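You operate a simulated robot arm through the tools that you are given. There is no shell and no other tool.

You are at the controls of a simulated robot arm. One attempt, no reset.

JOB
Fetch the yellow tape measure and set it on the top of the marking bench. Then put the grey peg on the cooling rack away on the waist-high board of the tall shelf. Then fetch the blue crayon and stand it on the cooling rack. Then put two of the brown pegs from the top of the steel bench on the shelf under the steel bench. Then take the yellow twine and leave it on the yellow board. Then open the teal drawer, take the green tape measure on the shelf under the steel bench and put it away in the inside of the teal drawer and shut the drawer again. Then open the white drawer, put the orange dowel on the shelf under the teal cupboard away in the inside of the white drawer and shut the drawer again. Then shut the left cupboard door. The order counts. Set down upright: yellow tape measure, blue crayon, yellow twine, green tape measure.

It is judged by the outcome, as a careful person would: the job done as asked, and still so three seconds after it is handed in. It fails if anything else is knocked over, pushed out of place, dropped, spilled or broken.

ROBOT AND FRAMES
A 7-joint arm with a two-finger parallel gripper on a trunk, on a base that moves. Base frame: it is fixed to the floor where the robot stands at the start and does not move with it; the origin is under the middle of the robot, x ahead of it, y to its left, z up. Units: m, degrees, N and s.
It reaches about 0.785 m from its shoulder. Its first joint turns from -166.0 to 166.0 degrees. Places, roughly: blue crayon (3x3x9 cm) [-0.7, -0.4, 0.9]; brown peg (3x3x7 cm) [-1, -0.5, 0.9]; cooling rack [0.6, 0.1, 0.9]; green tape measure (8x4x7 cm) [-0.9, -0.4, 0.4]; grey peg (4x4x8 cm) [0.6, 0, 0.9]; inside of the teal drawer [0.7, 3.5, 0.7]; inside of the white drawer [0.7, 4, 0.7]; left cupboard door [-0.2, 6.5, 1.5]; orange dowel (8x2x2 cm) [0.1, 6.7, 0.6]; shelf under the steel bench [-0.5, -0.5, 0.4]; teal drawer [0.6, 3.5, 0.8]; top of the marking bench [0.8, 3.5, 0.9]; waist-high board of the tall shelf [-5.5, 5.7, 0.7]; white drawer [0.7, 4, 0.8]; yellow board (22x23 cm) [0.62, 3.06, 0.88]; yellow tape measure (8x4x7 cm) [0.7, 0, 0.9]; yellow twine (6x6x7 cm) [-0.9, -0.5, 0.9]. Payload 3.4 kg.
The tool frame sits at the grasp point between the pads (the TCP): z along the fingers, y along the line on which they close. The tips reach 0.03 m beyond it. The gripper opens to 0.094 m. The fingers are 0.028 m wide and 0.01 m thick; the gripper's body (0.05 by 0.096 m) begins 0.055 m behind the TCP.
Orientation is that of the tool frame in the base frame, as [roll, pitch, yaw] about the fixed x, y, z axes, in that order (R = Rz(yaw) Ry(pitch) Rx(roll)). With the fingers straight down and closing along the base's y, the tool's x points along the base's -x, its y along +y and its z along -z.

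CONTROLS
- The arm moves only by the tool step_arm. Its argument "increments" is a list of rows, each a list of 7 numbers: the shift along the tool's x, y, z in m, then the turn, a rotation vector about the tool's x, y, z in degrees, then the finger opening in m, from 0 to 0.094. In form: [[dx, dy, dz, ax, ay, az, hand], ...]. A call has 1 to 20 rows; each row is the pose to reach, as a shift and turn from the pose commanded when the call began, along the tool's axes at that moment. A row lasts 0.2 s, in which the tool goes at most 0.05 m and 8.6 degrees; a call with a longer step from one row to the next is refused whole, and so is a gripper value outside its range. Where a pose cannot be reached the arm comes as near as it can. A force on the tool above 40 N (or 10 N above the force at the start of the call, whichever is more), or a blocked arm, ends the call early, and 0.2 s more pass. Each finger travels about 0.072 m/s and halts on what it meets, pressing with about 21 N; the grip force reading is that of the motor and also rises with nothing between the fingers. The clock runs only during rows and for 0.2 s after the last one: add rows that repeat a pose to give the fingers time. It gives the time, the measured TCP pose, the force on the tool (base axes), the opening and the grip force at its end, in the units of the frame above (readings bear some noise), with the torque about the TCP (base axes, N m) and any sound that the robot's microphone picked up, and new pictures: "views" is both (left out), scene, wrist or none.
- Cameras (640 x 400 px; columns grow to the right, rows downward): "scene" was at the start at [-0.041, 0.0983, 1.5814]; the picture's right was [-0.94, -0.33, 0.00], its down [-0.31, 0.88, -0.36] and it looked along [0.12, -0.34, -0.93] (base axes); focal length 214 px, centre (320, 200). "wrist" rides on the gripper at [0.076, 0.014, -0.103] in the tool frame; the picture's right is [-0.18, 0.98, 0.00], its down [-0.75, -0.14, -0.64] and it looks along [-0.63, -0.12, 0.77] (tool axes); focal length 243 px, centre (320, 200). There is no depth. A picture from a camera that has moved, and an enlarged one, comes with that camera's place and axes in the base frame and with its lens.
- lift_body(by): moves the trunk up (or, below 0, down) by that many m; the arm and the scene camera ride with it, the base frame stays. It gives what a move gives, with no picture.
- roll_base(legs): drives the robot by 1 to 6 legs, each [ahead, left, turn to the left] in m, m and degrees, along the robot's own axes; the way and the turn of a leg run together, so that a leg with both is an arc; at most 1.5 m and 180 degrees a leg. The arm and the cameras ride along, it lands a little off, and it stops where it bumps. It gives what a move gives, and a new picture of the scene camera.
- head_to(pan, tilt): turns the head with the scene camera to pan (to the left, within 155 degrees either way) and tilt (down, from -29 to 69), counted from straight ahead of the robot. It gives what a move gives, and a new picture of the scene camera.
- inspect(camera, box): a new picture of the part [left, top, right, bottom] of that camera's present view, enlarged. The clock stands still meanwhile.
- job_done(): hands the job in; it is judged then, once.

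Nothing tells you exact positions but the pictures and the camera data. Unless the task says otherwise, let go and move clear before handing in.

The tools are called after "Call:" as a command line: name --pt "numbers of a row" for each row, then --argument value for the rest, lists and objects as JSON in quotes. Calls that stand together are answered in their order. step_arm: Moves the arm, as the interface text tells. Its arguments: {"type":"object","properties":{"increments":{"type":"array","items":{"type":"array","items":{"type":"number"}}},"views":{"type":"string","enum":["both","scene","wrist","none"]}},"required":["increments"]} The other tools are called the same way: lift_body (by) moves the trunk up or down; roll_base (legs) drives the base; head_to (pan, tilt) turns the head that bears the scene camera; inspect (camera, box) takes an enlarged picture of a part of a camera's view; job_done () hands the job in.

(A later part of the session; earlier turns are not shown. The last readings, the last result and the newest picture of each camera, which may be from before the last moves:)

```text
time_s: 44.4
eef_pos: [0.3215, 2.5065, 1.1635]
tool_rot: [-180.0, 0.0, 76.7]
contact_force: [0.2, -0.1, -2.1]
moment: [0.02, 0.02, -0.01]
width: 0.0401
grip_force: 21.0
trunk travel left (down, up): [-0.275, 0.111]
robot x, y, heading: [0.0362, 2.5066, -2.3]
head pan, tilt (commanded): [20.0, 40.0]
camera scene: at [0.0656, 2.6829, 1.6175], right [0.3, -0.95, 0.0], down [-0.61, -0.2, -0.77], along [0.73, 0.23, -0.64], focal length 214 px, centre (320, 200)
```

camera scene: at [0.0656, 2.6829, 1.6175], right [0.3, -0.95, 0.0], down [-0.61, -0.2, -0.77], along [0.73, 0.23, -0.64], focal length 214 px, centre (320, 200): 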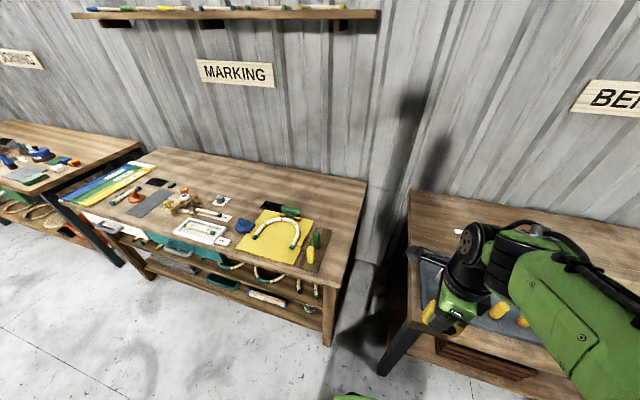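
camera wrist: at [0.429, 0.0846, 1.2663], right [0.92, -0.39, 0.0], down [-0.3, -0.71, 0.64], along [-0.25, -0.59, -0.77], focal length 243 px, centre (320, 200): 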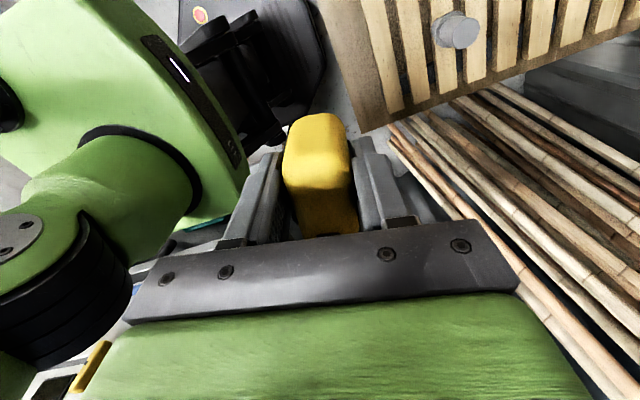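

The marking bench is now in view with the yellow board near its right end. I zoom to see which part of the top is free.

Call:
inspect --camera "scene" --box '[40, 140, 380, 350]'

```text
1.88 times, centred on (210, 245) of scene
camera zoom: at [0.0656, 2.6829, 1.6175], right [0.3, -0.95, 0.0], down [-0.61, -0.2, -0.77], along [0.73, 0.23, -0.64], focal length 404 px, centre (527, 115)
```

zoom: 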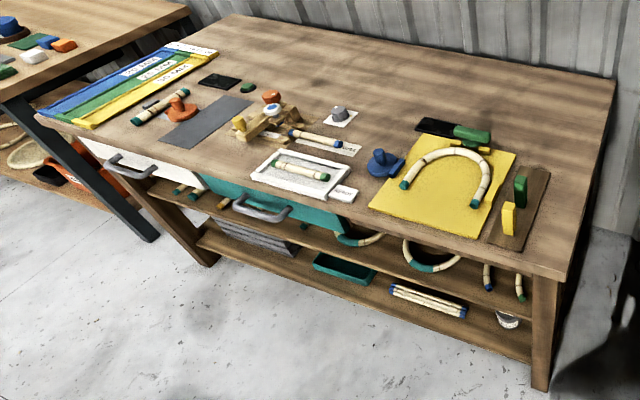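

The bench top spans x≈0.47–1.18, y≈2.74–4.29; there is free space around (0.72, 3.28) between the blue gauge, the small pad and the yellow board. I drive up in front of it and look closer.

Call:
roll_base --legs '[[-0.02, 0.78, 2.3]]'

Call:
head_to --pan 0 --tilt 52

```text
time_s: 48.5
eef_pos: [0.31, 3.2787, 1.1637]
tool_rot: [-180.0, 0.0, 80.1]
contact_force: [0.2, 1.1, -2.8]
moment: [0.02, 0.01, -0.02]
width: 0.0402
grip_force: 20.9
trunk travel left (down, up): [-0.275, 0.111]
robot x, y, heading: [0.0259, 3.263, 1.0]
head pan, tilt (commanded): [20.0, 40.0]
camera scene: at [0.0441, 3.4393, 1.6174], right [0.36, -0.93, 0.0], down [-0.6, -0.23, -0.77], along [0.72, 0.27, -0.64], focal length 214 px, centre (320, 200)
```

scene: 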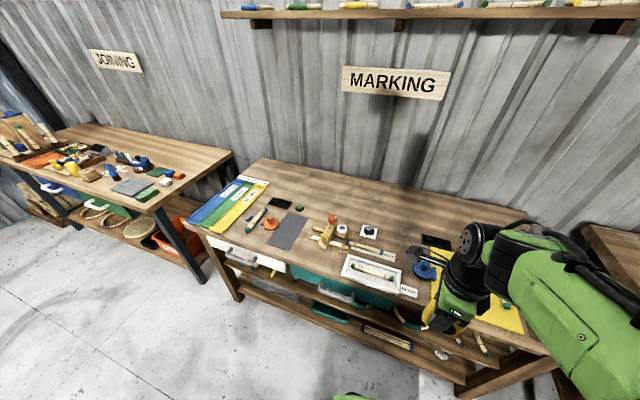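

```text
time_s: 49.4
eef_pos: [0.3092, 3.2791, 1.1638]
tool_rot: [-180.0, 0.0, 80.1]
contact_force: [0.3, -0.1, -2.4]
moment: [0.01, 0.03, 0.02]
width: 0.0404
grip_force: 20.6
trunk travel left (down, up): [-0.275, 0.111]
robot x, y, heading: [0.0208, 3.2538, 0.8]
head pan, tilt (commanded): [0.0, 52.0]
camera scene: at [0.0399, 3.4096, 1.6007], right [0.02, -1.0, 0.0], down [-0.79, -0.01, -0.62], along [0.62, 0.01, -0.79], focal length 214 px, centre (320, 200)
```

scene: 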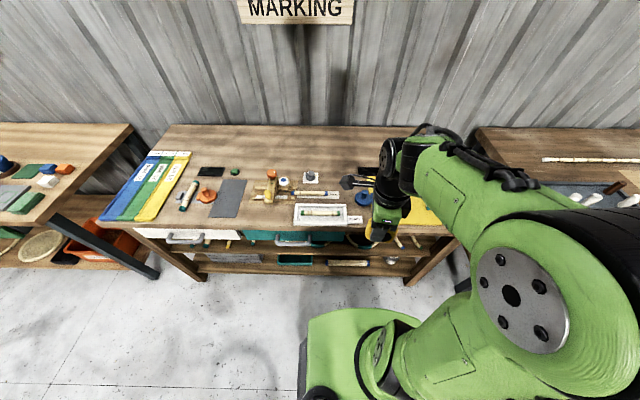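

Call:
inspect --camera "scene" --box '[150, 110, 450, 270]'

Call:
inspect --camera "wrist" --box '[0, 0, 640, 400]'

```text
2.13 times, centred on (300, 190) of scene
camera zoom: at [0.0399, 3.4096, 1.6007], right [0.02, -1.0, 0.0], down [-0.79, -0.01, -0.62], along [0.62, 0.01, -0.79], focal length 458 px, centre (363, 221)
```

zoom: 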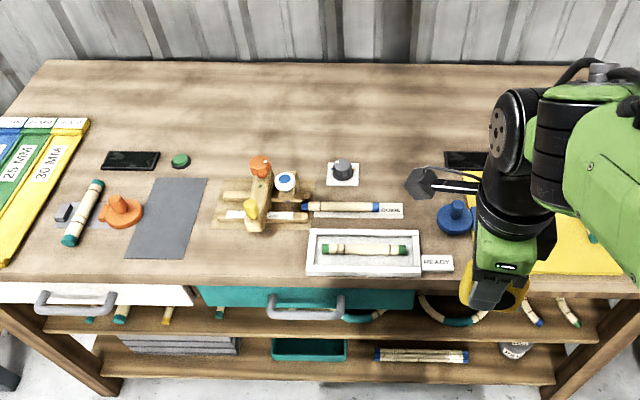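

```text
1.00 times, centred on (320, 200) of wrist (not enlarged: the box is as wide or as high as the picture)
camera zoom: at [0.3352, 3.3502, 1.2658], right [0.94, -0.35, 0.0], down [-0.27, -0.72, 0.64], along [-0.23, -0.6, -0.77], focal length 243 px, centre (320, 200)
```

zoom: 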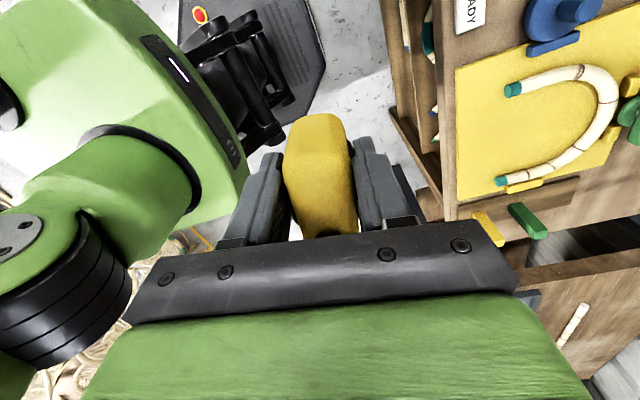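

The bench's back half is free; I choose (0.74, 3.35), between the small pad and the black strip. I drive 0.12 m nearer with the tape measure held high.

Call:
roll_base --legs '[[0.125, 0.08, -0.9]]'

```text
time_s: 50.7
eef_pos: [0.4353, 3.3559, 1.1628]
tool_rot: [180.0, 0.0, 79.0]
contact_force: [1.1, 0.4, -2.8]
moment: [0.03, 0.02, 0.0]
width: 0.0405
grip_force: 21.3
trunk travel left (down, up): [-0.275, 0.111]
robot x, y, heading: [0.1506, 3.3415, 0.3]
head pan, tilt (commanded): [0.0, 52.0]
camera scene: at [0.1685, 3.4928, 1.6005], right [0.0, -1.0, 0.0], down [-0.79, 0.0, -0.61], along [0.61, 0.0, -0.79], focal length 214 px, centre (320, 200)
```

scene: 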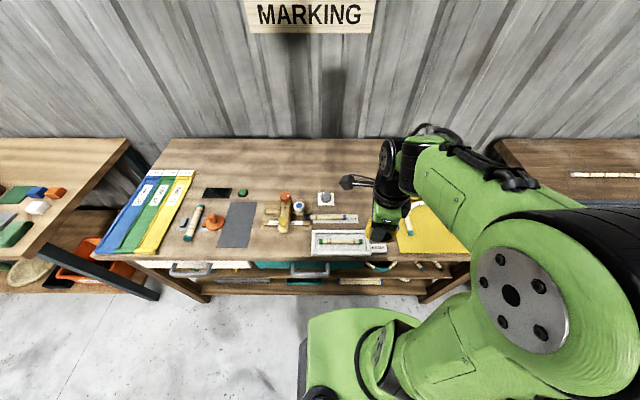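

Now I extend over the chosen spot while descending to z≈1.04, then look.

Call:
step_arm --pt "0.0065 0.043 0.015 0 0 0 0.02" --pt "0.013 0.086 0.03 0 0 0 0.02" --pt "0.0195 0.129 0.045 0 0 0 0.02" --pt "0.026 0.172 0.062 0 0 0 0.02" --pt "0.0325 0.215 0.08 0 0 0 0.02" --pt "0.039 0.258 0.1 0 0 0 0.02" --pt "0.045 0.3 0.122 0 0 0 0.02" --pt "0.045 0.3 0.13 0 0 0 0.02" --views "both"

```text
time_s: 52.5
eef_pos: [0.7357, 3.344, 1.0344]
tool_rot: [-180.0, 0.0, 79.1]
contact_force: [0.4, -0.3, -1.9]
moment: [0.04, -0.01, -0.01]
width: 0.0404
grip_force: 20.6
trunk travel left (down, up): [-0.275, 0.111]
robot x, y, heading: [0.1488, 3.3378, 0.3]
head pan, tilt (commanded): [0.0, 52.0]
camera scene: at [0.1654, 3.4917, 1.6007], right [0.0, -1.0, 0.0], down [-0.79, 0.0, -0.62], along [0.62, 0.0, -0.79], focal length 214 px, centre (320, 200)
camera wrist: at [0.7628, 3.4159, 1.136], right [0.93, -0.37, 0.0], down [-0.28, -0.71, 0.64], along [-0.24, -0.6, -0.77], focal length 243 px, centre (320, 200)
```

scene: 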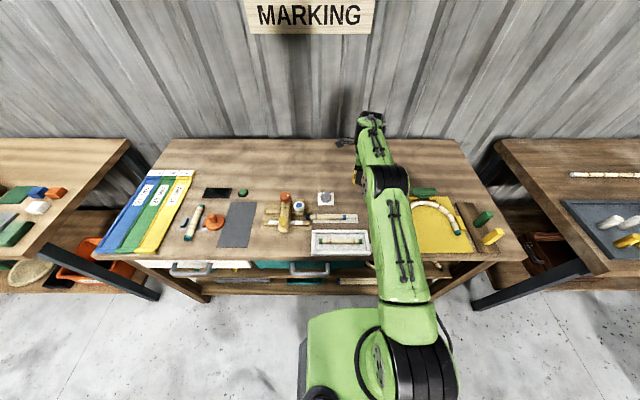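
wrist: 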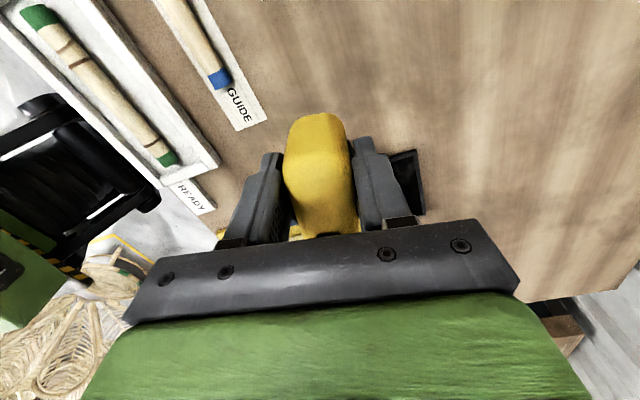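

The spot under the tape measure is clear (GUIDE card and black strip are both more than 5 cm away). I lower to just above the bench.

Call:
step_arm --pt "0 0 0.04 0 0 0 0.02" --pt "0 0 0.08 0 0 0 0.02" --pt "0 0 0.1 0 0 0 0.02" --views "wrist"

Call:
step_arm --pt "0 0 0.004 0 0 0 0.02" --pt "0 0 0.008 0 0 0 0.02" --views "none"

```text
time_s: 53.3
eef_pos: [0.7397, 3.3434, 0.9319]
tool_rot: [-180.0, 0.0, 79.0]
contact_force: [-0.5, -0.3, -1.9]
moment: [0.04, 0.03, 0.01]
width: 0.0402
grip_force: 21.1
trunk travel left (down, up): [-0.275, 0.111]
robot x, y, heading: [0.1538, 3.3412, -0.2]
head pan, tilt (commanded): [0.0, 52.0]
camera wrist: at [0.7667, 3.4156, 1.035], right [0.93, -0.37, 0.0], down [-0.28, -0.71, 0.64], along [-0.24, -0.6, -0.77], focal length 243 px, centre (320, 200)
```

wrist: 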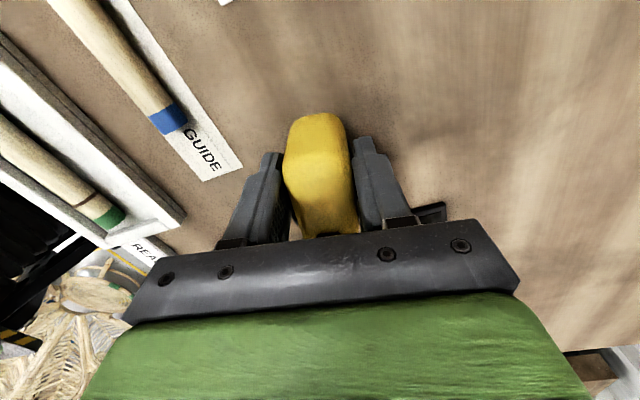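

```text
time_s: 53.9
eef_pos: [0.7377, 3.3431, 0.9254]
tool_rot: [-180.0, -0.1, 79.1]
contact_force: [-0.6, 0.2, -2.5]
moment: [0.06, -0.01, 0.02]
width: 0.0403
grip_force: 20.4
trunk travel left (down, up): [-0.275, 0.111]
robot x, y, heading: [0.153, 3.3375, 0.2]
head pan, tilt (commanded): [0.0, 52.0]
```

Not yet touching. I continue down in small steps, watching the force.

Call:
step_arm --pt "0 0 0.003 0 0 0 0.02" --pt "0 0 0.006 0 0 0 0.02" --views "none"

Call:
step_arm --pt "0 0 0.003 0 0 0 0.02" --pt "0 0 0.006 0 0 0 0.02" --views "none"

```text
time_s: 54.5
eef_pos: [0.7374, 3.3446, 0.9187]
tool_rot: [-180.0, -0.1, 79.1]
contact_force: [0.0, 0.3, -3.2]
moment: [0.02, 0.0, -0.01]
width: 0.0405
grip_force: 20.8
trunk travel left (down, up): [-0.275, 0.111]
robot x, y, heading: [0.1536, 3.3459, 0.1]
head pan, tilt (commanded): [0.0, 52.0]
```

```text
time_s: 55.1
eef_pos: [0.7382, 3.3429, 0.9156]
tool_rot: [179.8, 0.0, 79.0]
contact_force: [-0.9, -0.8, 10.0]
moment: [-0.48, 0.14, 0.0]
width: 0.0403
grip_force: 21.3
trunk travel left (down, up): [-0.275, 0.111]
robot x, y, heading: [0.1501, 3.3415, -0.1]
head pan, tilt (commanded): [0.0, 52.0]
```

Contact with the bench (10 N up). I open the fingers a little and check it stands.

Call:
step_arm --pt "0 0 -0.001 0 0 0 0.045" --pt "0 0 -0.001 0 0 0 0.055" --pt "0 0 -0.001 0 0 0 0.065" --pt "0 0 -0.001 0 0 0 0.065" --views "wrist"

```text
time_s: 56.1
eef_pos: [0.7377, 3.344, 0.9137]
tool_rot: [-179.9, 0.0, 79.1]
contact_force: [-0.1, 0.5, 0.3]
moment: [0.01, 0.05, -0.05]
width: 0.065
grip_force: 0.1
trunk travel left (down, up): [-0.275, 0.111]
robot x, y, heading: [0.1536, 3.3418, 0.1]
head pan, tilt (commanded): [0.0, 52.0]
camera wrist: at [0.7648, 3.4155, 1.0172], right [0.93, -0.37, 0.0], down [-0.28, -0.71, 0.64], along [-0.24, -0.6, -0.77], focal length 243 px, centre (320, 200)
```

wrist: 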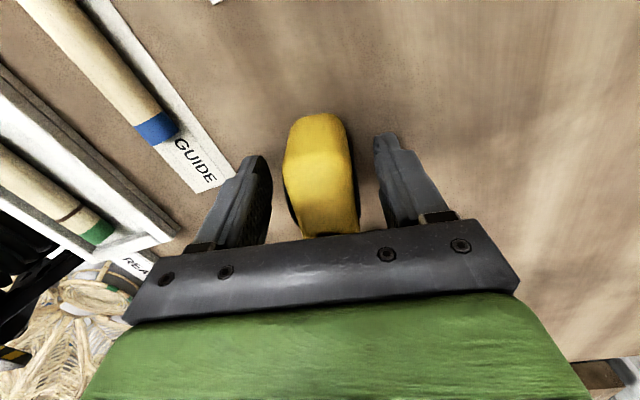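

Released and standing. I lift straight up, then retract.

Call:
step_arm --pt "0 0 -0.04 0 0 0 0.065" --pt "0 0 -0.08 0 0 0 0.065" --pt "0 0 -0.11 0 0 0 0.065" --pt "-0.006 -0.04 -0.135 0 0 0 0.065" --pt "-0.013 -0.083 -0.155 0 0 0 0.065" --pt "-0.02 -0.127 -0.175 0 0 0 0.065" --pt "-0.026 -0.171 -0.195 0 0 0 0.065" --pt "-0.033 -0.215 -0.215 0 0 0 0.065" --pt "-0.04 -0.259 -0.235 0 0 0 0.065" --pt "-0.046 -0.302 -0.25 0 0 0 0.065" --views "both"

```text
time_s: 58.3
eef_pos: [0.4276, 3.3544, 1.1617]
tool_rot: [179.9, 0.0, 79.0]
contact_force: [0.1, 0.8, -0.4]
moment: [0.0, 0.01, 0.03]
width: 0.0646
grip_force: 0.1
trunk travel left (down, up): [-0.275, 0.111]
robot x, y, heading: [0.1502, 3.3393, 0.3]
head pan, tilt (commanded): [0.0, 52.0]
camera scene: at [0.1645, 3.4924, 1.6006], right [0.0, -1.0, 0.0], down [-0.79, 0.0, -0.62], along [0.62, 0.0, -0.79], focal length 214 px, centre (320, 200)
camera wrist: at [0.4558, 3.4266, 1.2655], right [0.93, -0.37, 0.0], down [-0.28, -0.71, 0.64], along [-0.23, -0.6, -0.77], focal length 243 px, centre (320, 200)
```

scene: 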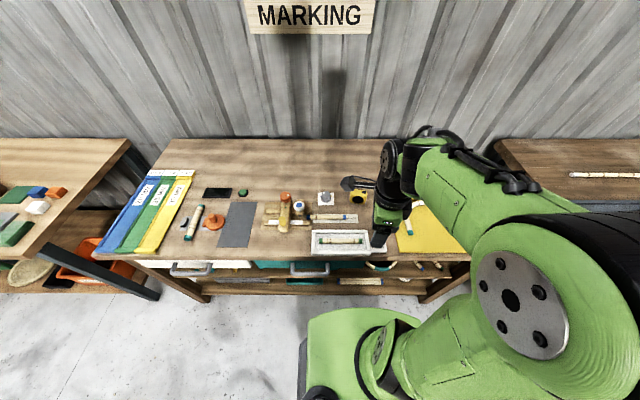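
wrist: 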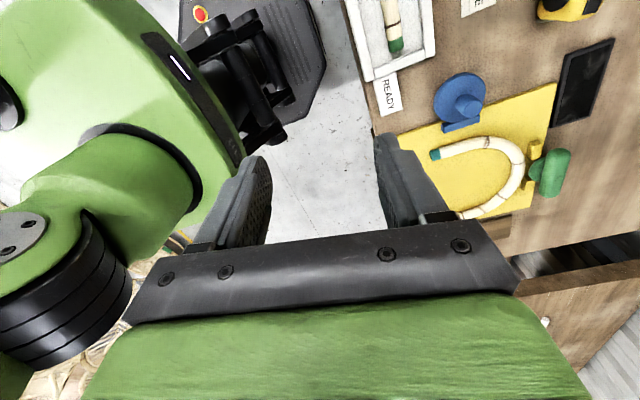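

The yellow tape measure stands on the marking bench. Next is the grey peg: I back out and drive right to the cooling rack.

Call:
roll_base --legs '[[-0.2, 0, 0], [0, -1.5, 0]]'

```text
time_s: 66.9
eef_pos: [0.209, 1.8522, 1.1624]
tool_rot: [-179.9, 0.0, 77.3]
contact_force: [-0.5, -0.1, -0.6]
moment: [0.02, -0.02, 0.0]
width: 0.065
grip_force: 0.1
trunk travel left (down, up): [-0.275, 0.111]
robot x, y, heading: [-0.0696, 1.847, -1.6]
head pan, tilt (commanded): [0.0, 52.0]
camera scene: at [-0.0503, 1.9972, 1.6007], right [-0.03, -1.0, 0.0], down [-0.79, 0.02, -0.62], along [0.62, -0.02, -0.79], focal length 214 px, centre (320, 200)
```

scene: 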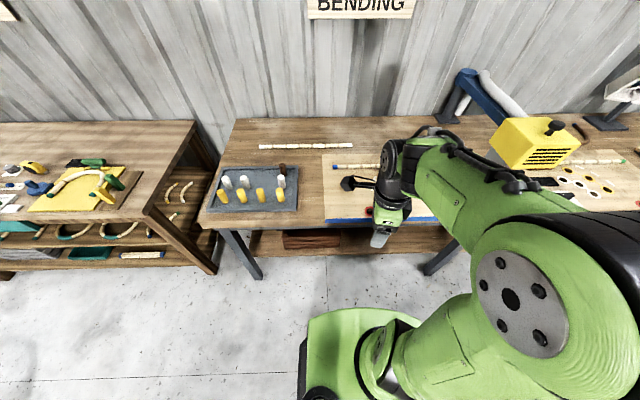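

Good progress; correcting the heading and continuing right.

Call:
roll_base --legs '[[0.02, -1.3, 1.6]]'

```text
time_s: 73.5
eef_pos: [0.1999, 0.5382, 1.1628]
tool_rot: [179.9, -0.1, 78.3]
contact_force: [0.2, -0.3, 0.3]
moment: [0.02, 0.03, -0.01]
width: 0.0653
grip_force: 0.1
trunk travel left (down, up): [-0.275, 0.111]
robot x, y, heading: [-0.0785, 0.5253, -0.7]
head pan, tilt (commanded): [0.0, 52.0]
camera scene: at [-0.0616, 0.6778, 1.6007], right [-0.01, -1.0, 0.0], down [-0.79, 0.01, -0.62], along [0.62, -0.01, -0.79], focal length 214 px, centre (320, 200)
```

scene: 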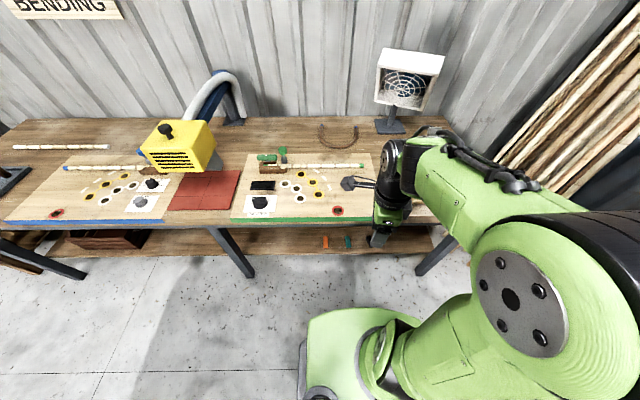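

Moving the last part to stand in front of the rack.

Call:
roll_base --legs '[[0.0, -0.49, 0.7], [0.11, 0, 0]]'

Call:
inspect --camera "wrist" --box '[0, 0, 640, 400]'

```text
time_s: 77.2
eef_pos: [0.3067, 0.0472, 1.1625]
tool_rot: [-180.0, 0.1, 79.0]
contact_force: [0.5, 0.0, 0.4]
moment: [0.0, 0.03, 0.01]
width: 0.065
grip_force: 0.0
trunk travel left (down, up): [-0.275, 0.111]
robot x, y, heading: [0.0238, 0.0288, 0.1]
head pan, tilt (commanded): [0.0, 52.0]
camera scene: at [0.0426, 0.1842, 1.6006], right [0.0, -1.0, 0.0], down [-0.79, 0.0, -0.61], along [0.61, 0.0, -0.79], focal length 214 px, centre (320, 200)
```

scene: 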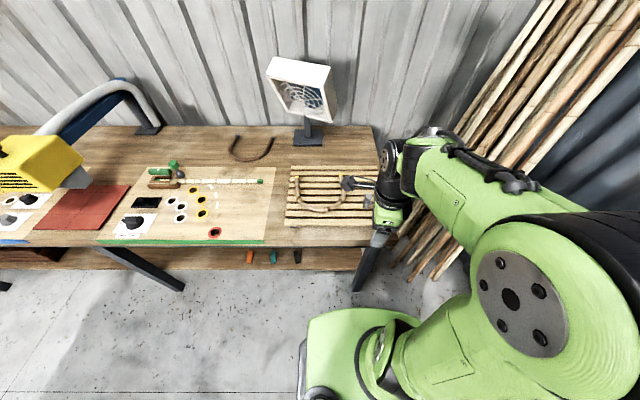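

```text
1.00 times, centred on (320, 200) of wrist (not enlarged: the box is as wide or as high as the picture)
camera zoom: at [0.3336, 0.1181, 1.2646], right [0.93, -0.37, 0.0], down [-0.28, -0.71, 0.64], along [-0.24, -0.6, -0.77], focal length 243 px, centre (320, 200)
```

zoom: 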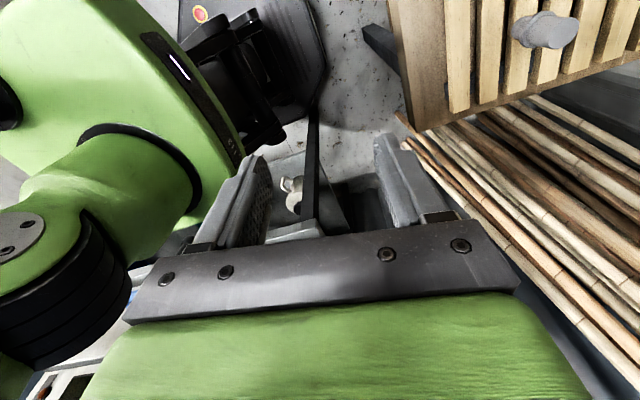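

I'm in front of the rack. Before choosing the grasp for the peg I look at the tall shelf from here, since its boards may need a sideways approach.

Call:
head_to --pan 134 --tilt 5

Call:
inspect --camera "scene" --box '[280, 170, 360, 220]'

```text
time_s: 79.4
eef_pos: [0.3068, 0.0456, 1.1631]
tool_rot: [-179.9, -0.1, 79.1]
contact_force: [0.2, 0.0, 0.0]
moment: [-0.01, 0.05, -0.03]
width: 0.0651
grip_force: 0.1
trunk travel left (down, up): [-0.275, 0.111]
robot x, y, heading: [0.0268, 0.0365, -0.0]
head pan, tilt (commanded): [134.0, 5.0]
camera scene: at [-0.0978, 0.2501, 1.6732], right [0.72, 0.69, 0.0], down [0.06, -0.06, -1.0], along [-0.69, 0.72, -0.09], focal length 214 px, centre (320, 200)
```

scene: 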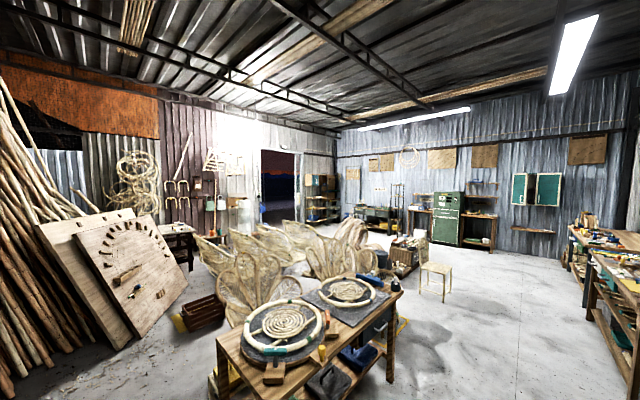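

```text
8.00 times, centred on (320, 195) of scene
camera zoom: at [-0.0978, 0.2501, 1.6732], right [0.72, 0.69, 0.0], down [0.06, -0.06, -1.0], along [-0.69, 0.72, -0.09], focal length 1716 px, centre (320, 240)
```

zoom: 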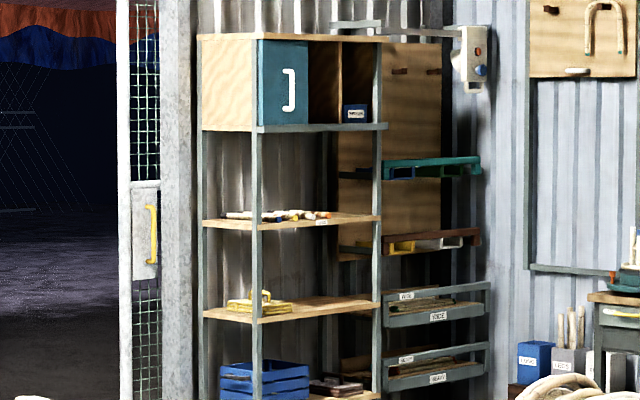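

The waist-high board has about 0.38 m of clearance to the board above and faces +x, so I'll carry the peg with the hand tilted forward 45°. First I turn the tool back to yaw 180.

Call:
step_arm --pt "0 0 0 0 0 -8 0.065" --pt "0 0 0 0 0 -16 0.065" --pt "0 0 0 0 0 -24 0.065" --pt "0 0 0 0 0 -32 0.065" --pt "0 0 0 0 0 -40 0.065" --pt "0 0 0 0 0 -48 0.065" --pt "0 0 0 0 0 -56 0.065" --pt "0 0 0 0 0 -64 0.065" --pt "0 0 0 0 0 -72 0.065" --pt "0 0 0 0 0 -80 0.065" --pt "0 0 0 0 0 -88 0.07" --pt "0 0 0 0 0 -96 0.07" --pt "0 0 0 0 0 -101 0.07" --views "none"

Call:
step_arm --pt "0 -0.008 0 0 -8 0 0.07" --pt "0 -0.016 0 0 -16 0 0.07" --pt "0 -0.024 0 0 -24 0 0.07" --pt "-0.01 -0.032 0.01 0 -32 0 0.07" --pt "-0.03 -0.04 0.03 0 -40 0 0.07" --pt "-0.05 -0.045 0.05 0 -45 0 0.07" --views "both"

Call:
head_to --pan 0 --tilt 52

```text
time_s: 82.2
eef_pos: [0.3048, 0.0455, 1.1629]
tool_rot: [-179.9, 0.0, -179.8]
contact_force: [0.6, -0.3, 0.0]
moment: [0.01, 0.01, -0.01]
width: 0.0699
grip_force: 0.0
trunk travel left (down, up): [-0.275, 0.111]
robot x, y, heading: [0.0253, 0.0343, 0.1]
head pan, tilt (commanded): [134.0, 5.0]
```

```text
time_s: 83.6
eef_pos: [0.3876, -0.0029, 1.1404]
tool_rot: [-179.1, 44.6, -179.1]
contact_force: [0.4, 0.1, 0.9]
moment: [-0.02, -0.01, -0.02]
width: 0.0699
grip_force: 0.0
out of reach, approached as far as the arm can: row 4, 5, 6
trunk travel left (down, up): [-0.275, 0.111]
robot x, y, heading: [0.0284, 0.0308, 0.1]
head pan, tilt (commanded): [134.0, 5.0]
camera scene: at [-0.0968, 0.2513, 1.6732], right [0.72, 0.69, 0.0], down [0.06, -0.06, -1.0], along [-0.69, 0.72, -0.09], focal length 214 px, centre (320, 200)
camera wrist: at [0.2608, 0.0112, 1.159], right [0.13, 0.98, 0.12], down [0.09, -0.13, 0.99], along [0.99, -0.12, -0.1], focal length 243 px, centre (320, 200)
```

scene: 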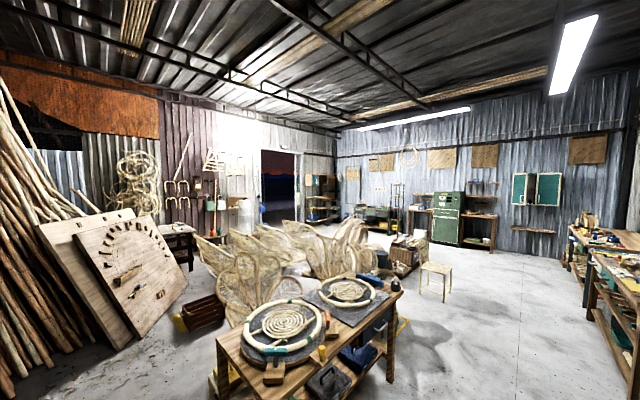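
wrist: 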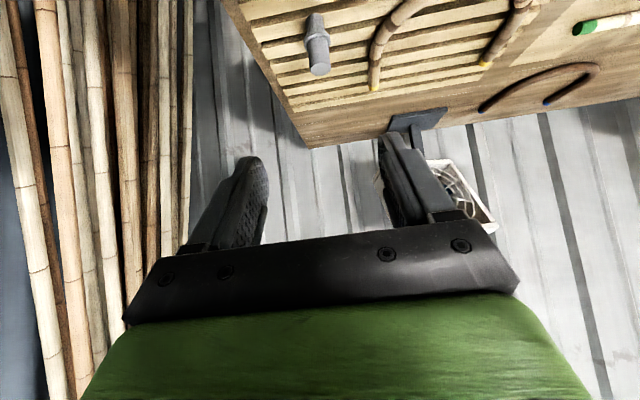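

```text
time_s: 85.8
eef_pos: [0.3875, -0.0032, 1.1406]
tool_rot: [-179.3, 44.4, -179.3]
contact_force: [-0.5, -0.2, 0.2]
moment: [-0.01, 0.02, 0.0]
width: 0.0699
grip_force: 0.0
trunk travel left (down, up): [-0.275, 0.111]
robot x, y, heading: [0.0256, 0.0317, -0.1]
head pan, tilt (commanded): [0.0, 52.0]
camera scene: at [0.0411, 0.1841, 1.6007], right [0.0, -1.0, 0.0], down [-0.79, 0.0, -0.62], along [0.62, 0.0, -0.79], focal length 214 px, centre (320, 200)
```

scene: 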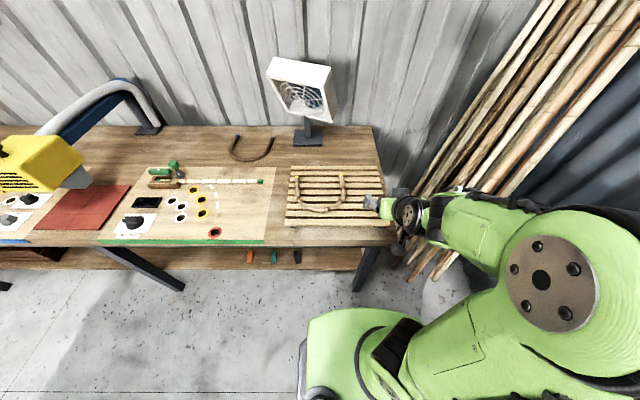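

The tilt is reached but at a limit close to the body. I move outward along the tool axis to free it and check the pose.

Call:
step_arm --pt "0 0 0.04 0 0 0 0.07" --pt "0 0 0.08 0 0 0 0.07" --views "wrist"

```text
time_s: 86.4
eef_pos: [0.4445, -0.0052, 1.0862]
tool_rot: [179.9, 45.0, 180.0]
contact_force: [0.9, -1.2, 0.3]
moment: [0.03, -0.02, 0.02]
width: 0.0701
grip_force: 0.0
trunk travel left (down, up): [-0.275, 0.111]
robot x, y, heading: [0.0253, 0.0353, -0.0]
head pan, tilt (commanded): [0.0, 52.0]
camera wrist: at [0.3172, 0.0089, 1.1031], right [0.13, 0.98, 0.13], down [0.08, -0.14, 0.99], along [0.99, -0.12, -0.1], focal length 243 px, centre (320, 200)
```

wrist: 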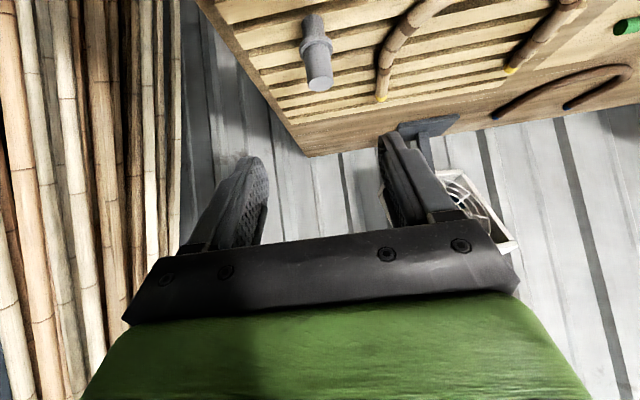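

The tilted pose is now exact and the peg is visible in the (upside-down) wrist view. Zooming to see its shape and place.

Call:
inspect --camera "wrist" --box '[230, 0, 430, 125]'

```text
3.20 times, centred on (330, 62) of wrist
camera zoom: at [0.3172, 0.0089, 1.1031], right [0.13, 0.98, 0.13], down [0.08, -0.14, 0.99], along [0.99, -0.12, -0.1], focal length 776 px, centre (288, 640)
```

zoom: 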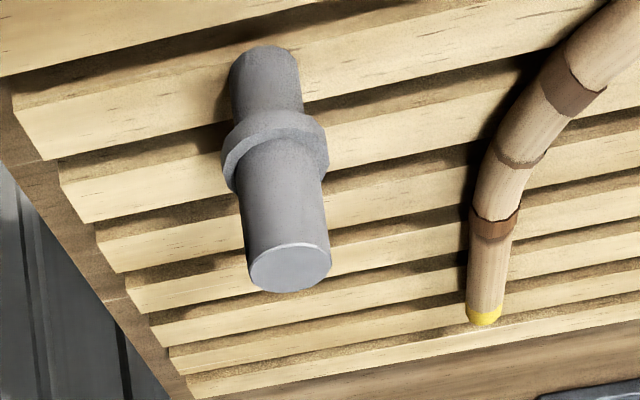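

The peg stands on its narrow end with a collar at mid-height; I'll grip the upper cylinder at z≈0.967 from the front. I lower to just in front of it with the fingers open.

Call:
step_arm --pt "0.024 0.001 0.032 0 0 0 0.085" --pt "0.049 0.002 0.063 0 0 0 0.085" --pt "0.0732 0.003 0.0951 0 0 0 0.085" --pt "0.0732 0.003 0.0951 0 0 0 0.085" --views "both"

```text
time_s: 87.4
eef_pos: [0.4601, -0.0028, 0.9678]
tool_rot: [180.0, 45.0, 180.0]
contact_force: [-0.3, 0.3, -0.2]
moment: [0.02, 0.02, 0.0]
width: 0.085
grip_force: 0.0
trunk travel left (down, up): [-0.275, 0.111]
robot x, y, heading: [0.0254, 0.0339, -0.3]
head pan, tilt (commanded): [0.0, 52.0]
camera scene: at [0.04, 0.1842, 1.6007], right [0.0, -1.0, 0.0], down [-0.79, 0.0, -0.62], along [0.62, 0.0, -0.79], focal length 214 px, centre (320, 200)
camera wrist: at [0.3318, 0.0113, 0.9855], right [0.13, 0.98, 0.13], down [0.08, -0.14, 0.99], along [0.99, -0.12, -0.09], focal length 243 px, centre (320, 200)
```

scene: 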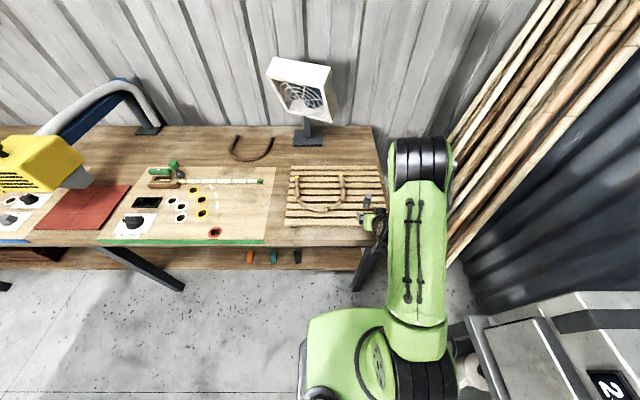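
wrist: 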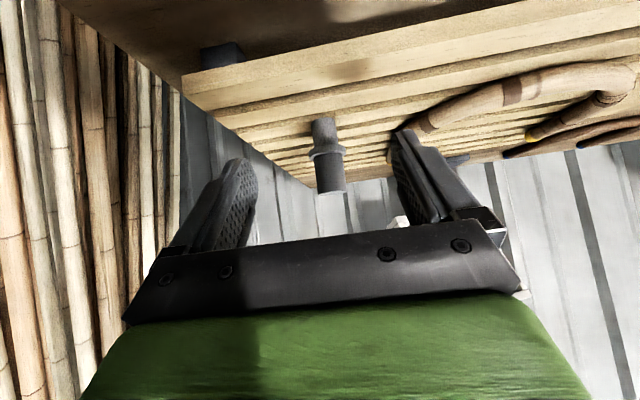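

From this level view the peg's top is at about z 0.955 and it stands at x≈0.563. I lower 2.5 cm and slide forward around it, then look.

Call:
step_arm --pt "0.0177 0.0005 0.0177 0 0 0 0.085" --pt "-0.0071 0.0005 0.0424 0 0 0 0.085" --pt "-0.0318 0.0005 0.0672 0 0 0 0.085" --pt "-0.0424 0.0005 0.0778 0 0 0 0.085" --views "both"

```text
time_s: 88.4
eef_pos: [0.5442, 0.0003, 0.9412]
tool_rot: [179.9, 45.0, -180.0]
contact_force: [-0.2, -0.3, 0.0]
moment: [0.02, -0.02, -0.02]
width: 0.0852
grip_force: 0.1
trunk travel left (down, up): [-0.275, 0.111]
robot x, y, heading: [0.0247, 0.0324, 0.2]
head pan, tilt (commanded): [0.0, 52.0]
camera scene: at [0.0411, 0.1842, 1.6007], right [0.0, -1.0, 0.0], down [-0.79, 0.0, -0.62], along [0.62, 0.0, -0.79], focal length 214 px, centre (320, 200)
camera wrist: at [0.4158, 0.0136, 0.96], right [0.13, 0.98, 0.13], down [0.08, -0.14, 0.99], along [0.99, -0.12, -0.1], focal length 243 px, centre (320, 200)
```

scene: 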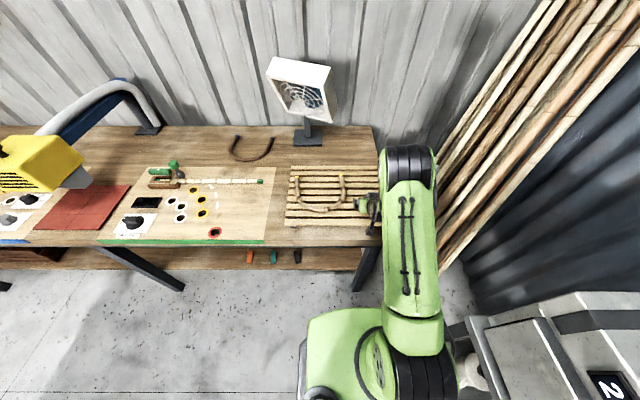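
wrist: 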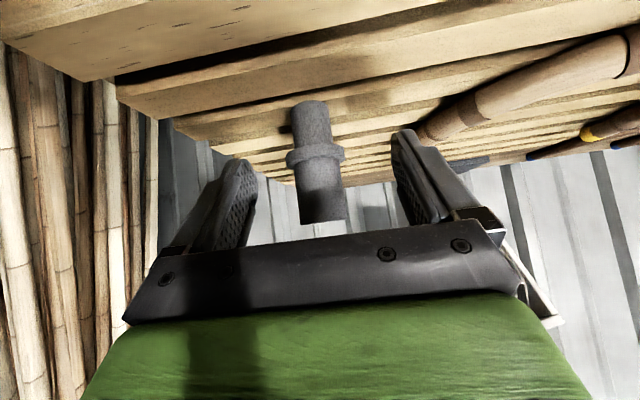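

The peg is centred between the fingers at x≈0.576. I advance the last 3 cm and close.

Call:
step_arm --pt "-0.0113 -0.002 0.0099 0 0 0 0.085" --pt "-0.0226 -0.0045 0.0198 0 0 0 0.085" --pt "-0.0226 -0.0045 0.0198 0 0 0 0.04" --pt "-0.0226 -0.0045 0.0198 0 0 0 0.015" --pt "-0.0226 -0.0045 0.0198 0 0 0 0.015" --pt "-0.0226 -0.0045 0.0198 0 0 0 0.015" --views "wrist"

```text
time_s: 89.8
eef_pos: [0.5722, -0.0048, 0.9433]
tool_rot: [179.9, 44.9, -179.9]
contact_force: [0.2, -0.6, 0.8]
moment: [0.0, -0.02, -0.04]
width: 0.0307
grip_force: 21.3
trunk travel left (down, up): [-0.275, 0.111]
robot x, y, heading: [0.0293, 0.0321, 0.2]
head pan, tilt (commanded): [0.0, 52.0]
camera wrist: at [0.4455, 0.0093, 0.9618], right [0.13, 0.98, 0.13], down [0.08, -0.14, 0.99], along [0.99, -0.12, -0.1], focal length 243 px, centre (320, 200)
```

wrist: 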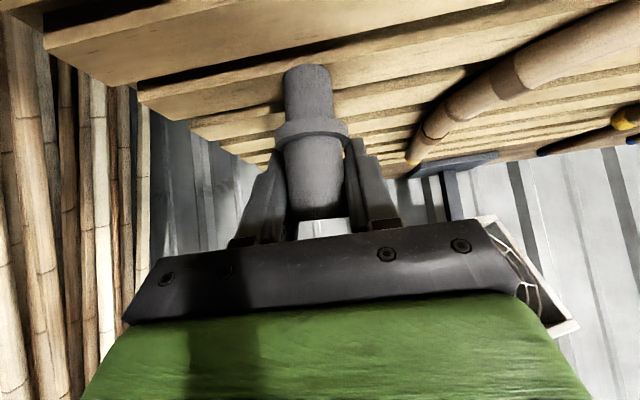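

Peg gripped (3.1 cm). I lift it straight up and draw it back to a carrying pose.

Call:
step_arm --pt "-0.0283 0 -0.0283 0 0 0 0.015" --pt "-0.0566 0 -0.0566 0 0 0 0.015" --pt "-0.0849 0 -0.0849 0 0 0 0.015" --pt "-0.06 0 -0.113 0 0 0 0.015" --pt "-0.035 0 -0.141 0 0 0 0.015" --pt "-0.013 0 -0.166 0 0 0 0.015" --views "both"

```text
time_s: 91.2
eef_pos: [0.4636, -0.0059, 1.0688]
tool_rot: [180.0, 45.1, -180.0]
contact_force: [-0.8, -0.4, -0.7]
moment: [0.01, -0.02, -0.01]
width: 0.0309
grip_force: 21.3
trunk travel left (down, up): [-0.275, 0.111]
robot x, y, heading: [0.0233, 0.0302, -0.1]
head pan, tilt (commanded): [0.0, 52.0]
camera scene: at [0.0399, 0.1839, 1.6007], right [0.0, -1.0, 0.0], down [-0.79, 0.0, -0.62], along [0.62, 0.0, -0.79], focal length 214 px, centre (320, 200)
camera wrist: at [0.336, 0.0084, 1.087], right [0.13, 0.98, 0.13], down [0.08, -0.14, 0.99], along [0.99, -0.12, -0.09], focal length 243 px, centre (320, 200)
```

scene: 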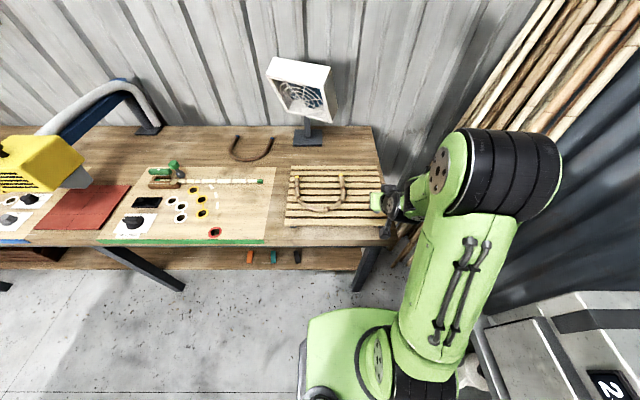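
wrist: 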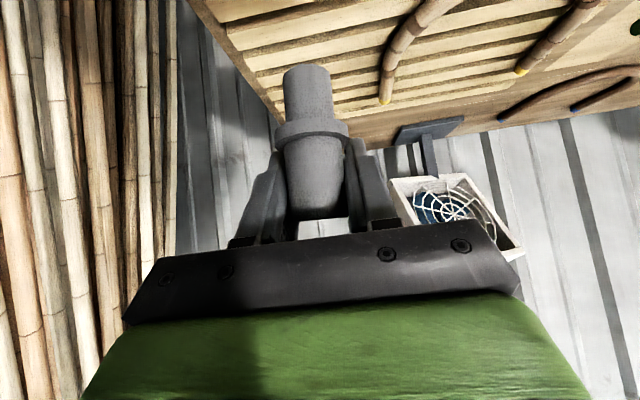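

Peg is held securely. I back away from the benches before turning, then look along the lane toward the back of the room.

Call:
roll_base --legs '[[-0.12, 0, 0], [0, 0.8, 0], [0, 0, 90]]'

Call:
head_to --pan 25 --tilt 15

```text
time_s: 100.0
eef_pos: [-0.0426, 1.2614, 1.0684]
tool_rot: [-179.9, 45.0, -91.2]
contact_force: [-0.2, -0.5, 1.2]
moment: [-0.02, 0.01, 0.02]
width: 0.0306
grip_force: 21.0
trunk travel left (down, up): [-0.275, 0.111]
robot x, y, heading: [-0.0911, 0.8237, 88.8]
head pan, tilt (commanded): [0.0, 52.0]
camera scene: at [-0.2435, 0.8412, 1.6007], right [1.0, -0.02, 0.0], down [-0.02, -0.79, -0.62], along [0.01, 0.62, -0.79], focal length 214 px, centre (320, 200)
```

scene: 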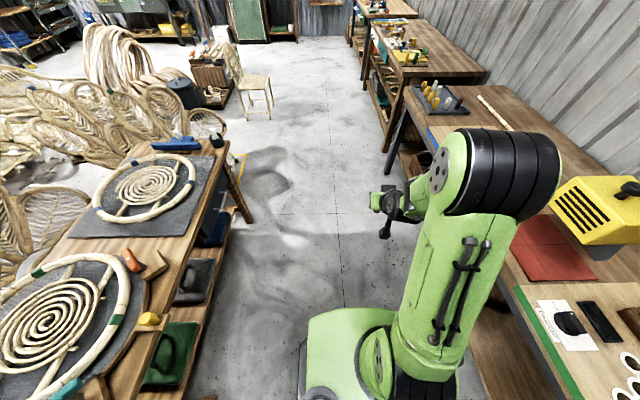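

```text
time_s: 101.0
eef_pos: [-0.0436, 1.2612, 1.0667]
tool_rot: [-180.0, 45.1, -91.4]
contact_force: [0.5, 0.1, -0.2]
moment: [0.0, -0.03, -0.01]
width: 0.0306
grip_force: 21.2
trunk travel left (down, up): [-0.275, 0.111]
robot x, y, heading: [-0.0949, 0.8229, 88.3]
head pan, tilt (commanded): [25.0, 15.0]
camera scene: at [-0.2826, 0.8518, 1.657], right [0.92, 0.4, 0.0], down [0.1, -0.24, -0.97], along [-0.39, 0.89, -0.26], focal length 214 px, centre (320, 200)
```

scene: 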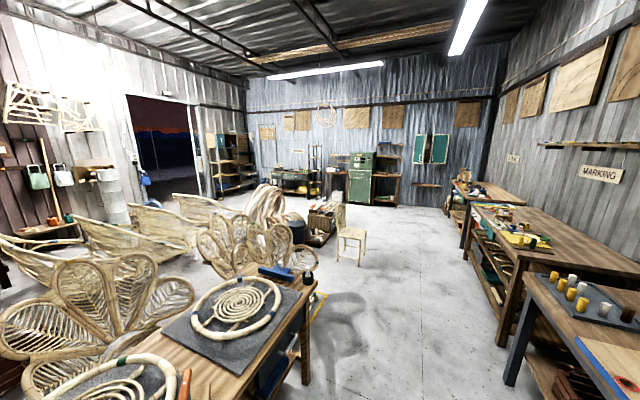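

The lane ahead is clear between the woven-chair table, the chair and the benches. Driving ahead along +y.

Call:
roll_base --legs '[[1.4, 0, 1.7]]'

Call:
roll_base --legs '[[1.4, 0, 0]]'

```text
time_s: 108.0
eef_pos: [-0.0488, 2.6687, 1.0689]
tool_rot: [180.0, 45.0, -89.3]
contact_force: [0.6, -0.1, 0.1]
moment: [0.0, 0.01, -0.01]
width: 0.0306
grip_force: 21.1
trunk travel left (down, up): [-0.275, 0.111]
robot x, y, heading: [-0.0819, 2.2305, 90.7]
head pan, tilt (commanded): [25.0, 15.0]
camera scene: at [-0.2742, 2.2507, 1.657], right [0.9, 0.43, 0.0], down [0.11, -0.23, -0.97], along [-0.42, 0.87, -0.26], focal length 214 px, centre (320, 200)
```

scene: 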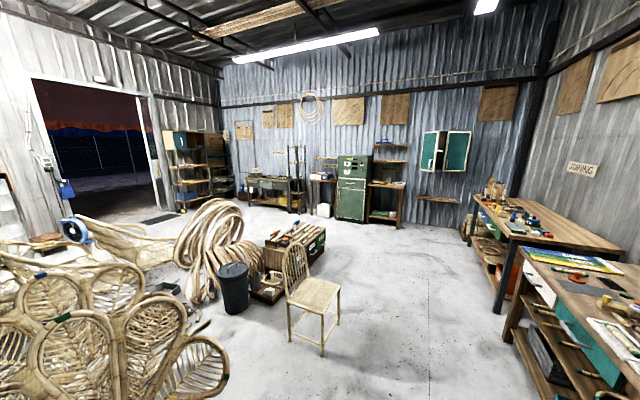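

```text
time_s: 115.0
eef_pos: [-0.0712, 4.0638, 1.0673]
tool_rot: [179.9, 45.0, -89.0]
contact_force: [-0.3, 0.0, -1.1]
moment: [0.0, -0.01, 0.02]
width: 0.0304
grip_force: 21.1
trunk travel left (down, up): [-0.275, 0.111]
robot x, y, heading: [-0.1028, 3.6186, 90.9]
head pan, tilt (commanded): [25.0, 15.0]
camera scene: at [-0.2939, 3.6438, 1.657], right [0.9, 0.44, 0.0], down [0.11, -0.23, -0.97], along [-0.42, 0.87, -0.26], focal length 214 px, centre (320, 200)
```

scene: 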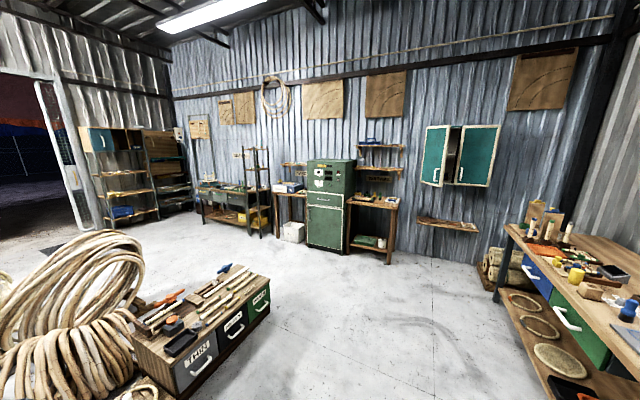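

Past the chair; the tool chest ends near y≈5.1 and the back-wall furniture starts near y≈6.45, so I'll go along y≈5.75 toward the tall shelf at the left.

Call:
roll_base --legs '[[1.4, 0, -0.9], [0.7, 0, 0], [0, 0, 90]]'

Call:
head_to --pan 0 --tilt 20

```text
time_s: 129.2
eef_pos: [-0.5376, 5.7806, 1.0684]
tool_rot: [180.0, 45.1, -1.6]
contact_force: [0.0, 0.1, -0.2]
moment: [0.03, 0.04, -0.01]
width: 0.0303
grip_force: 20.9
trunk travel left (down, up): [-0.275, 0.111]
robot x, y, heading: [-0.1003, 5.7275, 178.2]
head pan, tilt (commanded): [25.0, 15.0]
camera scene: at [-0.1288, 5.539, 1.657], right [-0.4, 0.92, 0.0], down [0.24, 0.1, -0.97], along [-0.89, -0.38, -0.26], focal length 214 px, centre (320, 200)
```

scene: 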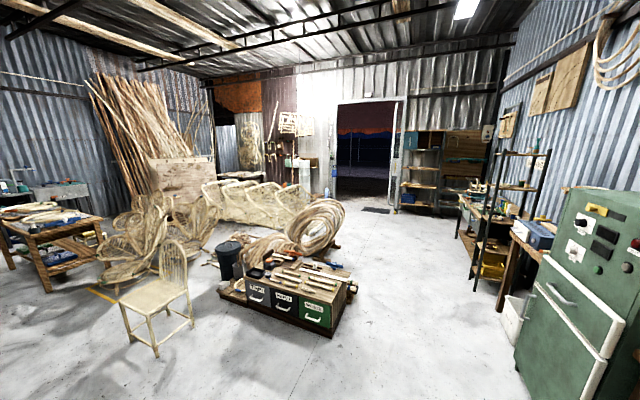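

```text
time_s: 130.1
eef_pos: [-0.5362, 5.781, 1.0678]
tool_rot: [-180.0, 45.1, -1.6]
contact_force: [0.0, 0.1, -0.3]
moment: [-0.01, -0.04, 0.05]
width: 0.0302
grip_force: 21.2
trunk travel left (down, up): [-0.275, 0.111]
robot x, y, heading: [-0.0982, 5.7299, 178.1]
head pan, tilt (commanded): [0.0, 20.0]
camera scene: at [-0.1361, 5.5787, 1.6489], right [0.03, 1.0, 0.0], down [0.34, -0.01, -0.94], along [-0.94, 0.03, -0.34], focal length 214 px, centre (320, 200)
```

scene: 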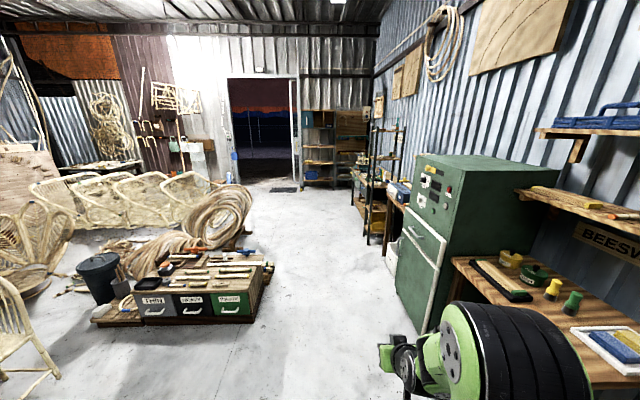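

Looking down the aisle to the tall shelf; zooming in on it.

Call:
inspect --camera "scene" --box '[280, 95, 380, 200]'

```text
3.81 times, centred on (330, 148) of scene
camera zoom: at [-0.1361, 5.5787, 1.6489], right [0.03, 1.0, 0.0], down [0.34, -0.01, -0.94], along [-0.94, 0.03, -0.34], focal length 817 px, centre (282, 400)
```

zoom: 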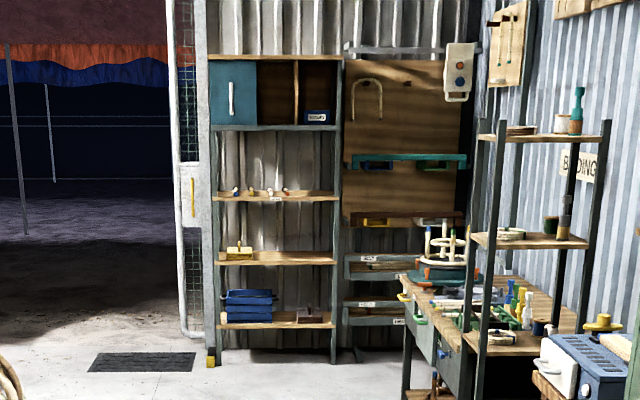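

The waist-high board (z≈0.72) is free on its right half, y≈5.7–6.0, with a yellow item at its left end. I drive down the aisle.

Call:
roll_base --legs '[[1.4, 0.02, 1.8]]'

Call:
roll_base --legs '[[1.4, 0, 0]]'

```text
time_s: 137.1
eef_pos: [-1.945, 5.7264, 1.0684]
tool_rot: [180.0, 44.9, 2.1]
contact_force: [0.0, 0.1, -0.8]
moment: [0.0, 0.01, 0.0]
width: 0.03
grip_force: 20.7
trunk travel left (down, up): [-0.275, 0.111]
robot x, y, heading: [-1.5023, 5.706, -177.9]
head pan, tilt (commanded): [0.0, 20.0]
camera scene: at [-1.5307, 5.55, 1.6489], right [-0.04, 1.0, 0.0], down [0.34, 0.01, -0.94], along [-0.94, -0.04, -0.34], focal length 214 px, centre (320, 200)
```

scene: 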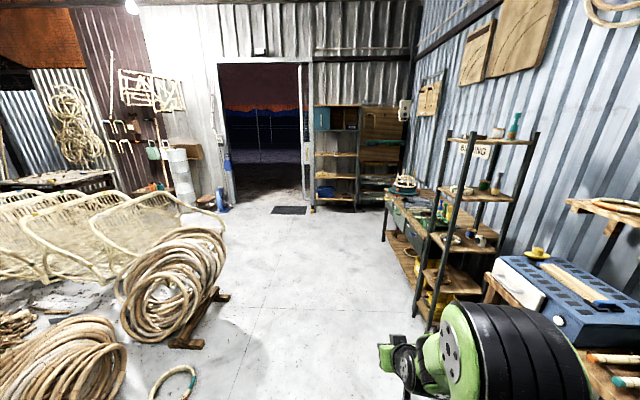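

```text
time_s: 144.0
eef_pos: [-3.3166, 5.6616, 1.0683]
tool_rot: [-180.0, 45.0, 2.8]
contact_force: [-0.3, -0.1, -1.0]
moment: [0.01, 0.01, -0.02]
width: 0.0302
grip_force: 21.0
trunk travel left (down, up): [-0.275, 0.111]
robot x, y, heading: [-2.8752, 5.6492, -177.1]
head pan, tilt (commanded): [0.0, 20.0]
camera scene: at [-2.9018, 5.4903, 1.6489], right [-0.05, 1.0, 0.0], down [0.34, 0.02, -0.94], along [-0.94, -0.05, -0.34], focal length 214 px, centre (320, 200)
```

scene: 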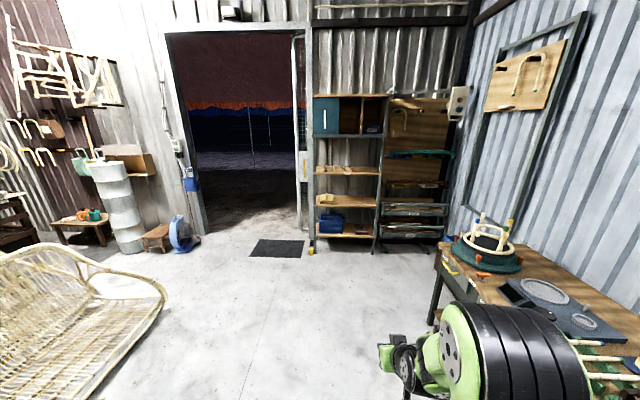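

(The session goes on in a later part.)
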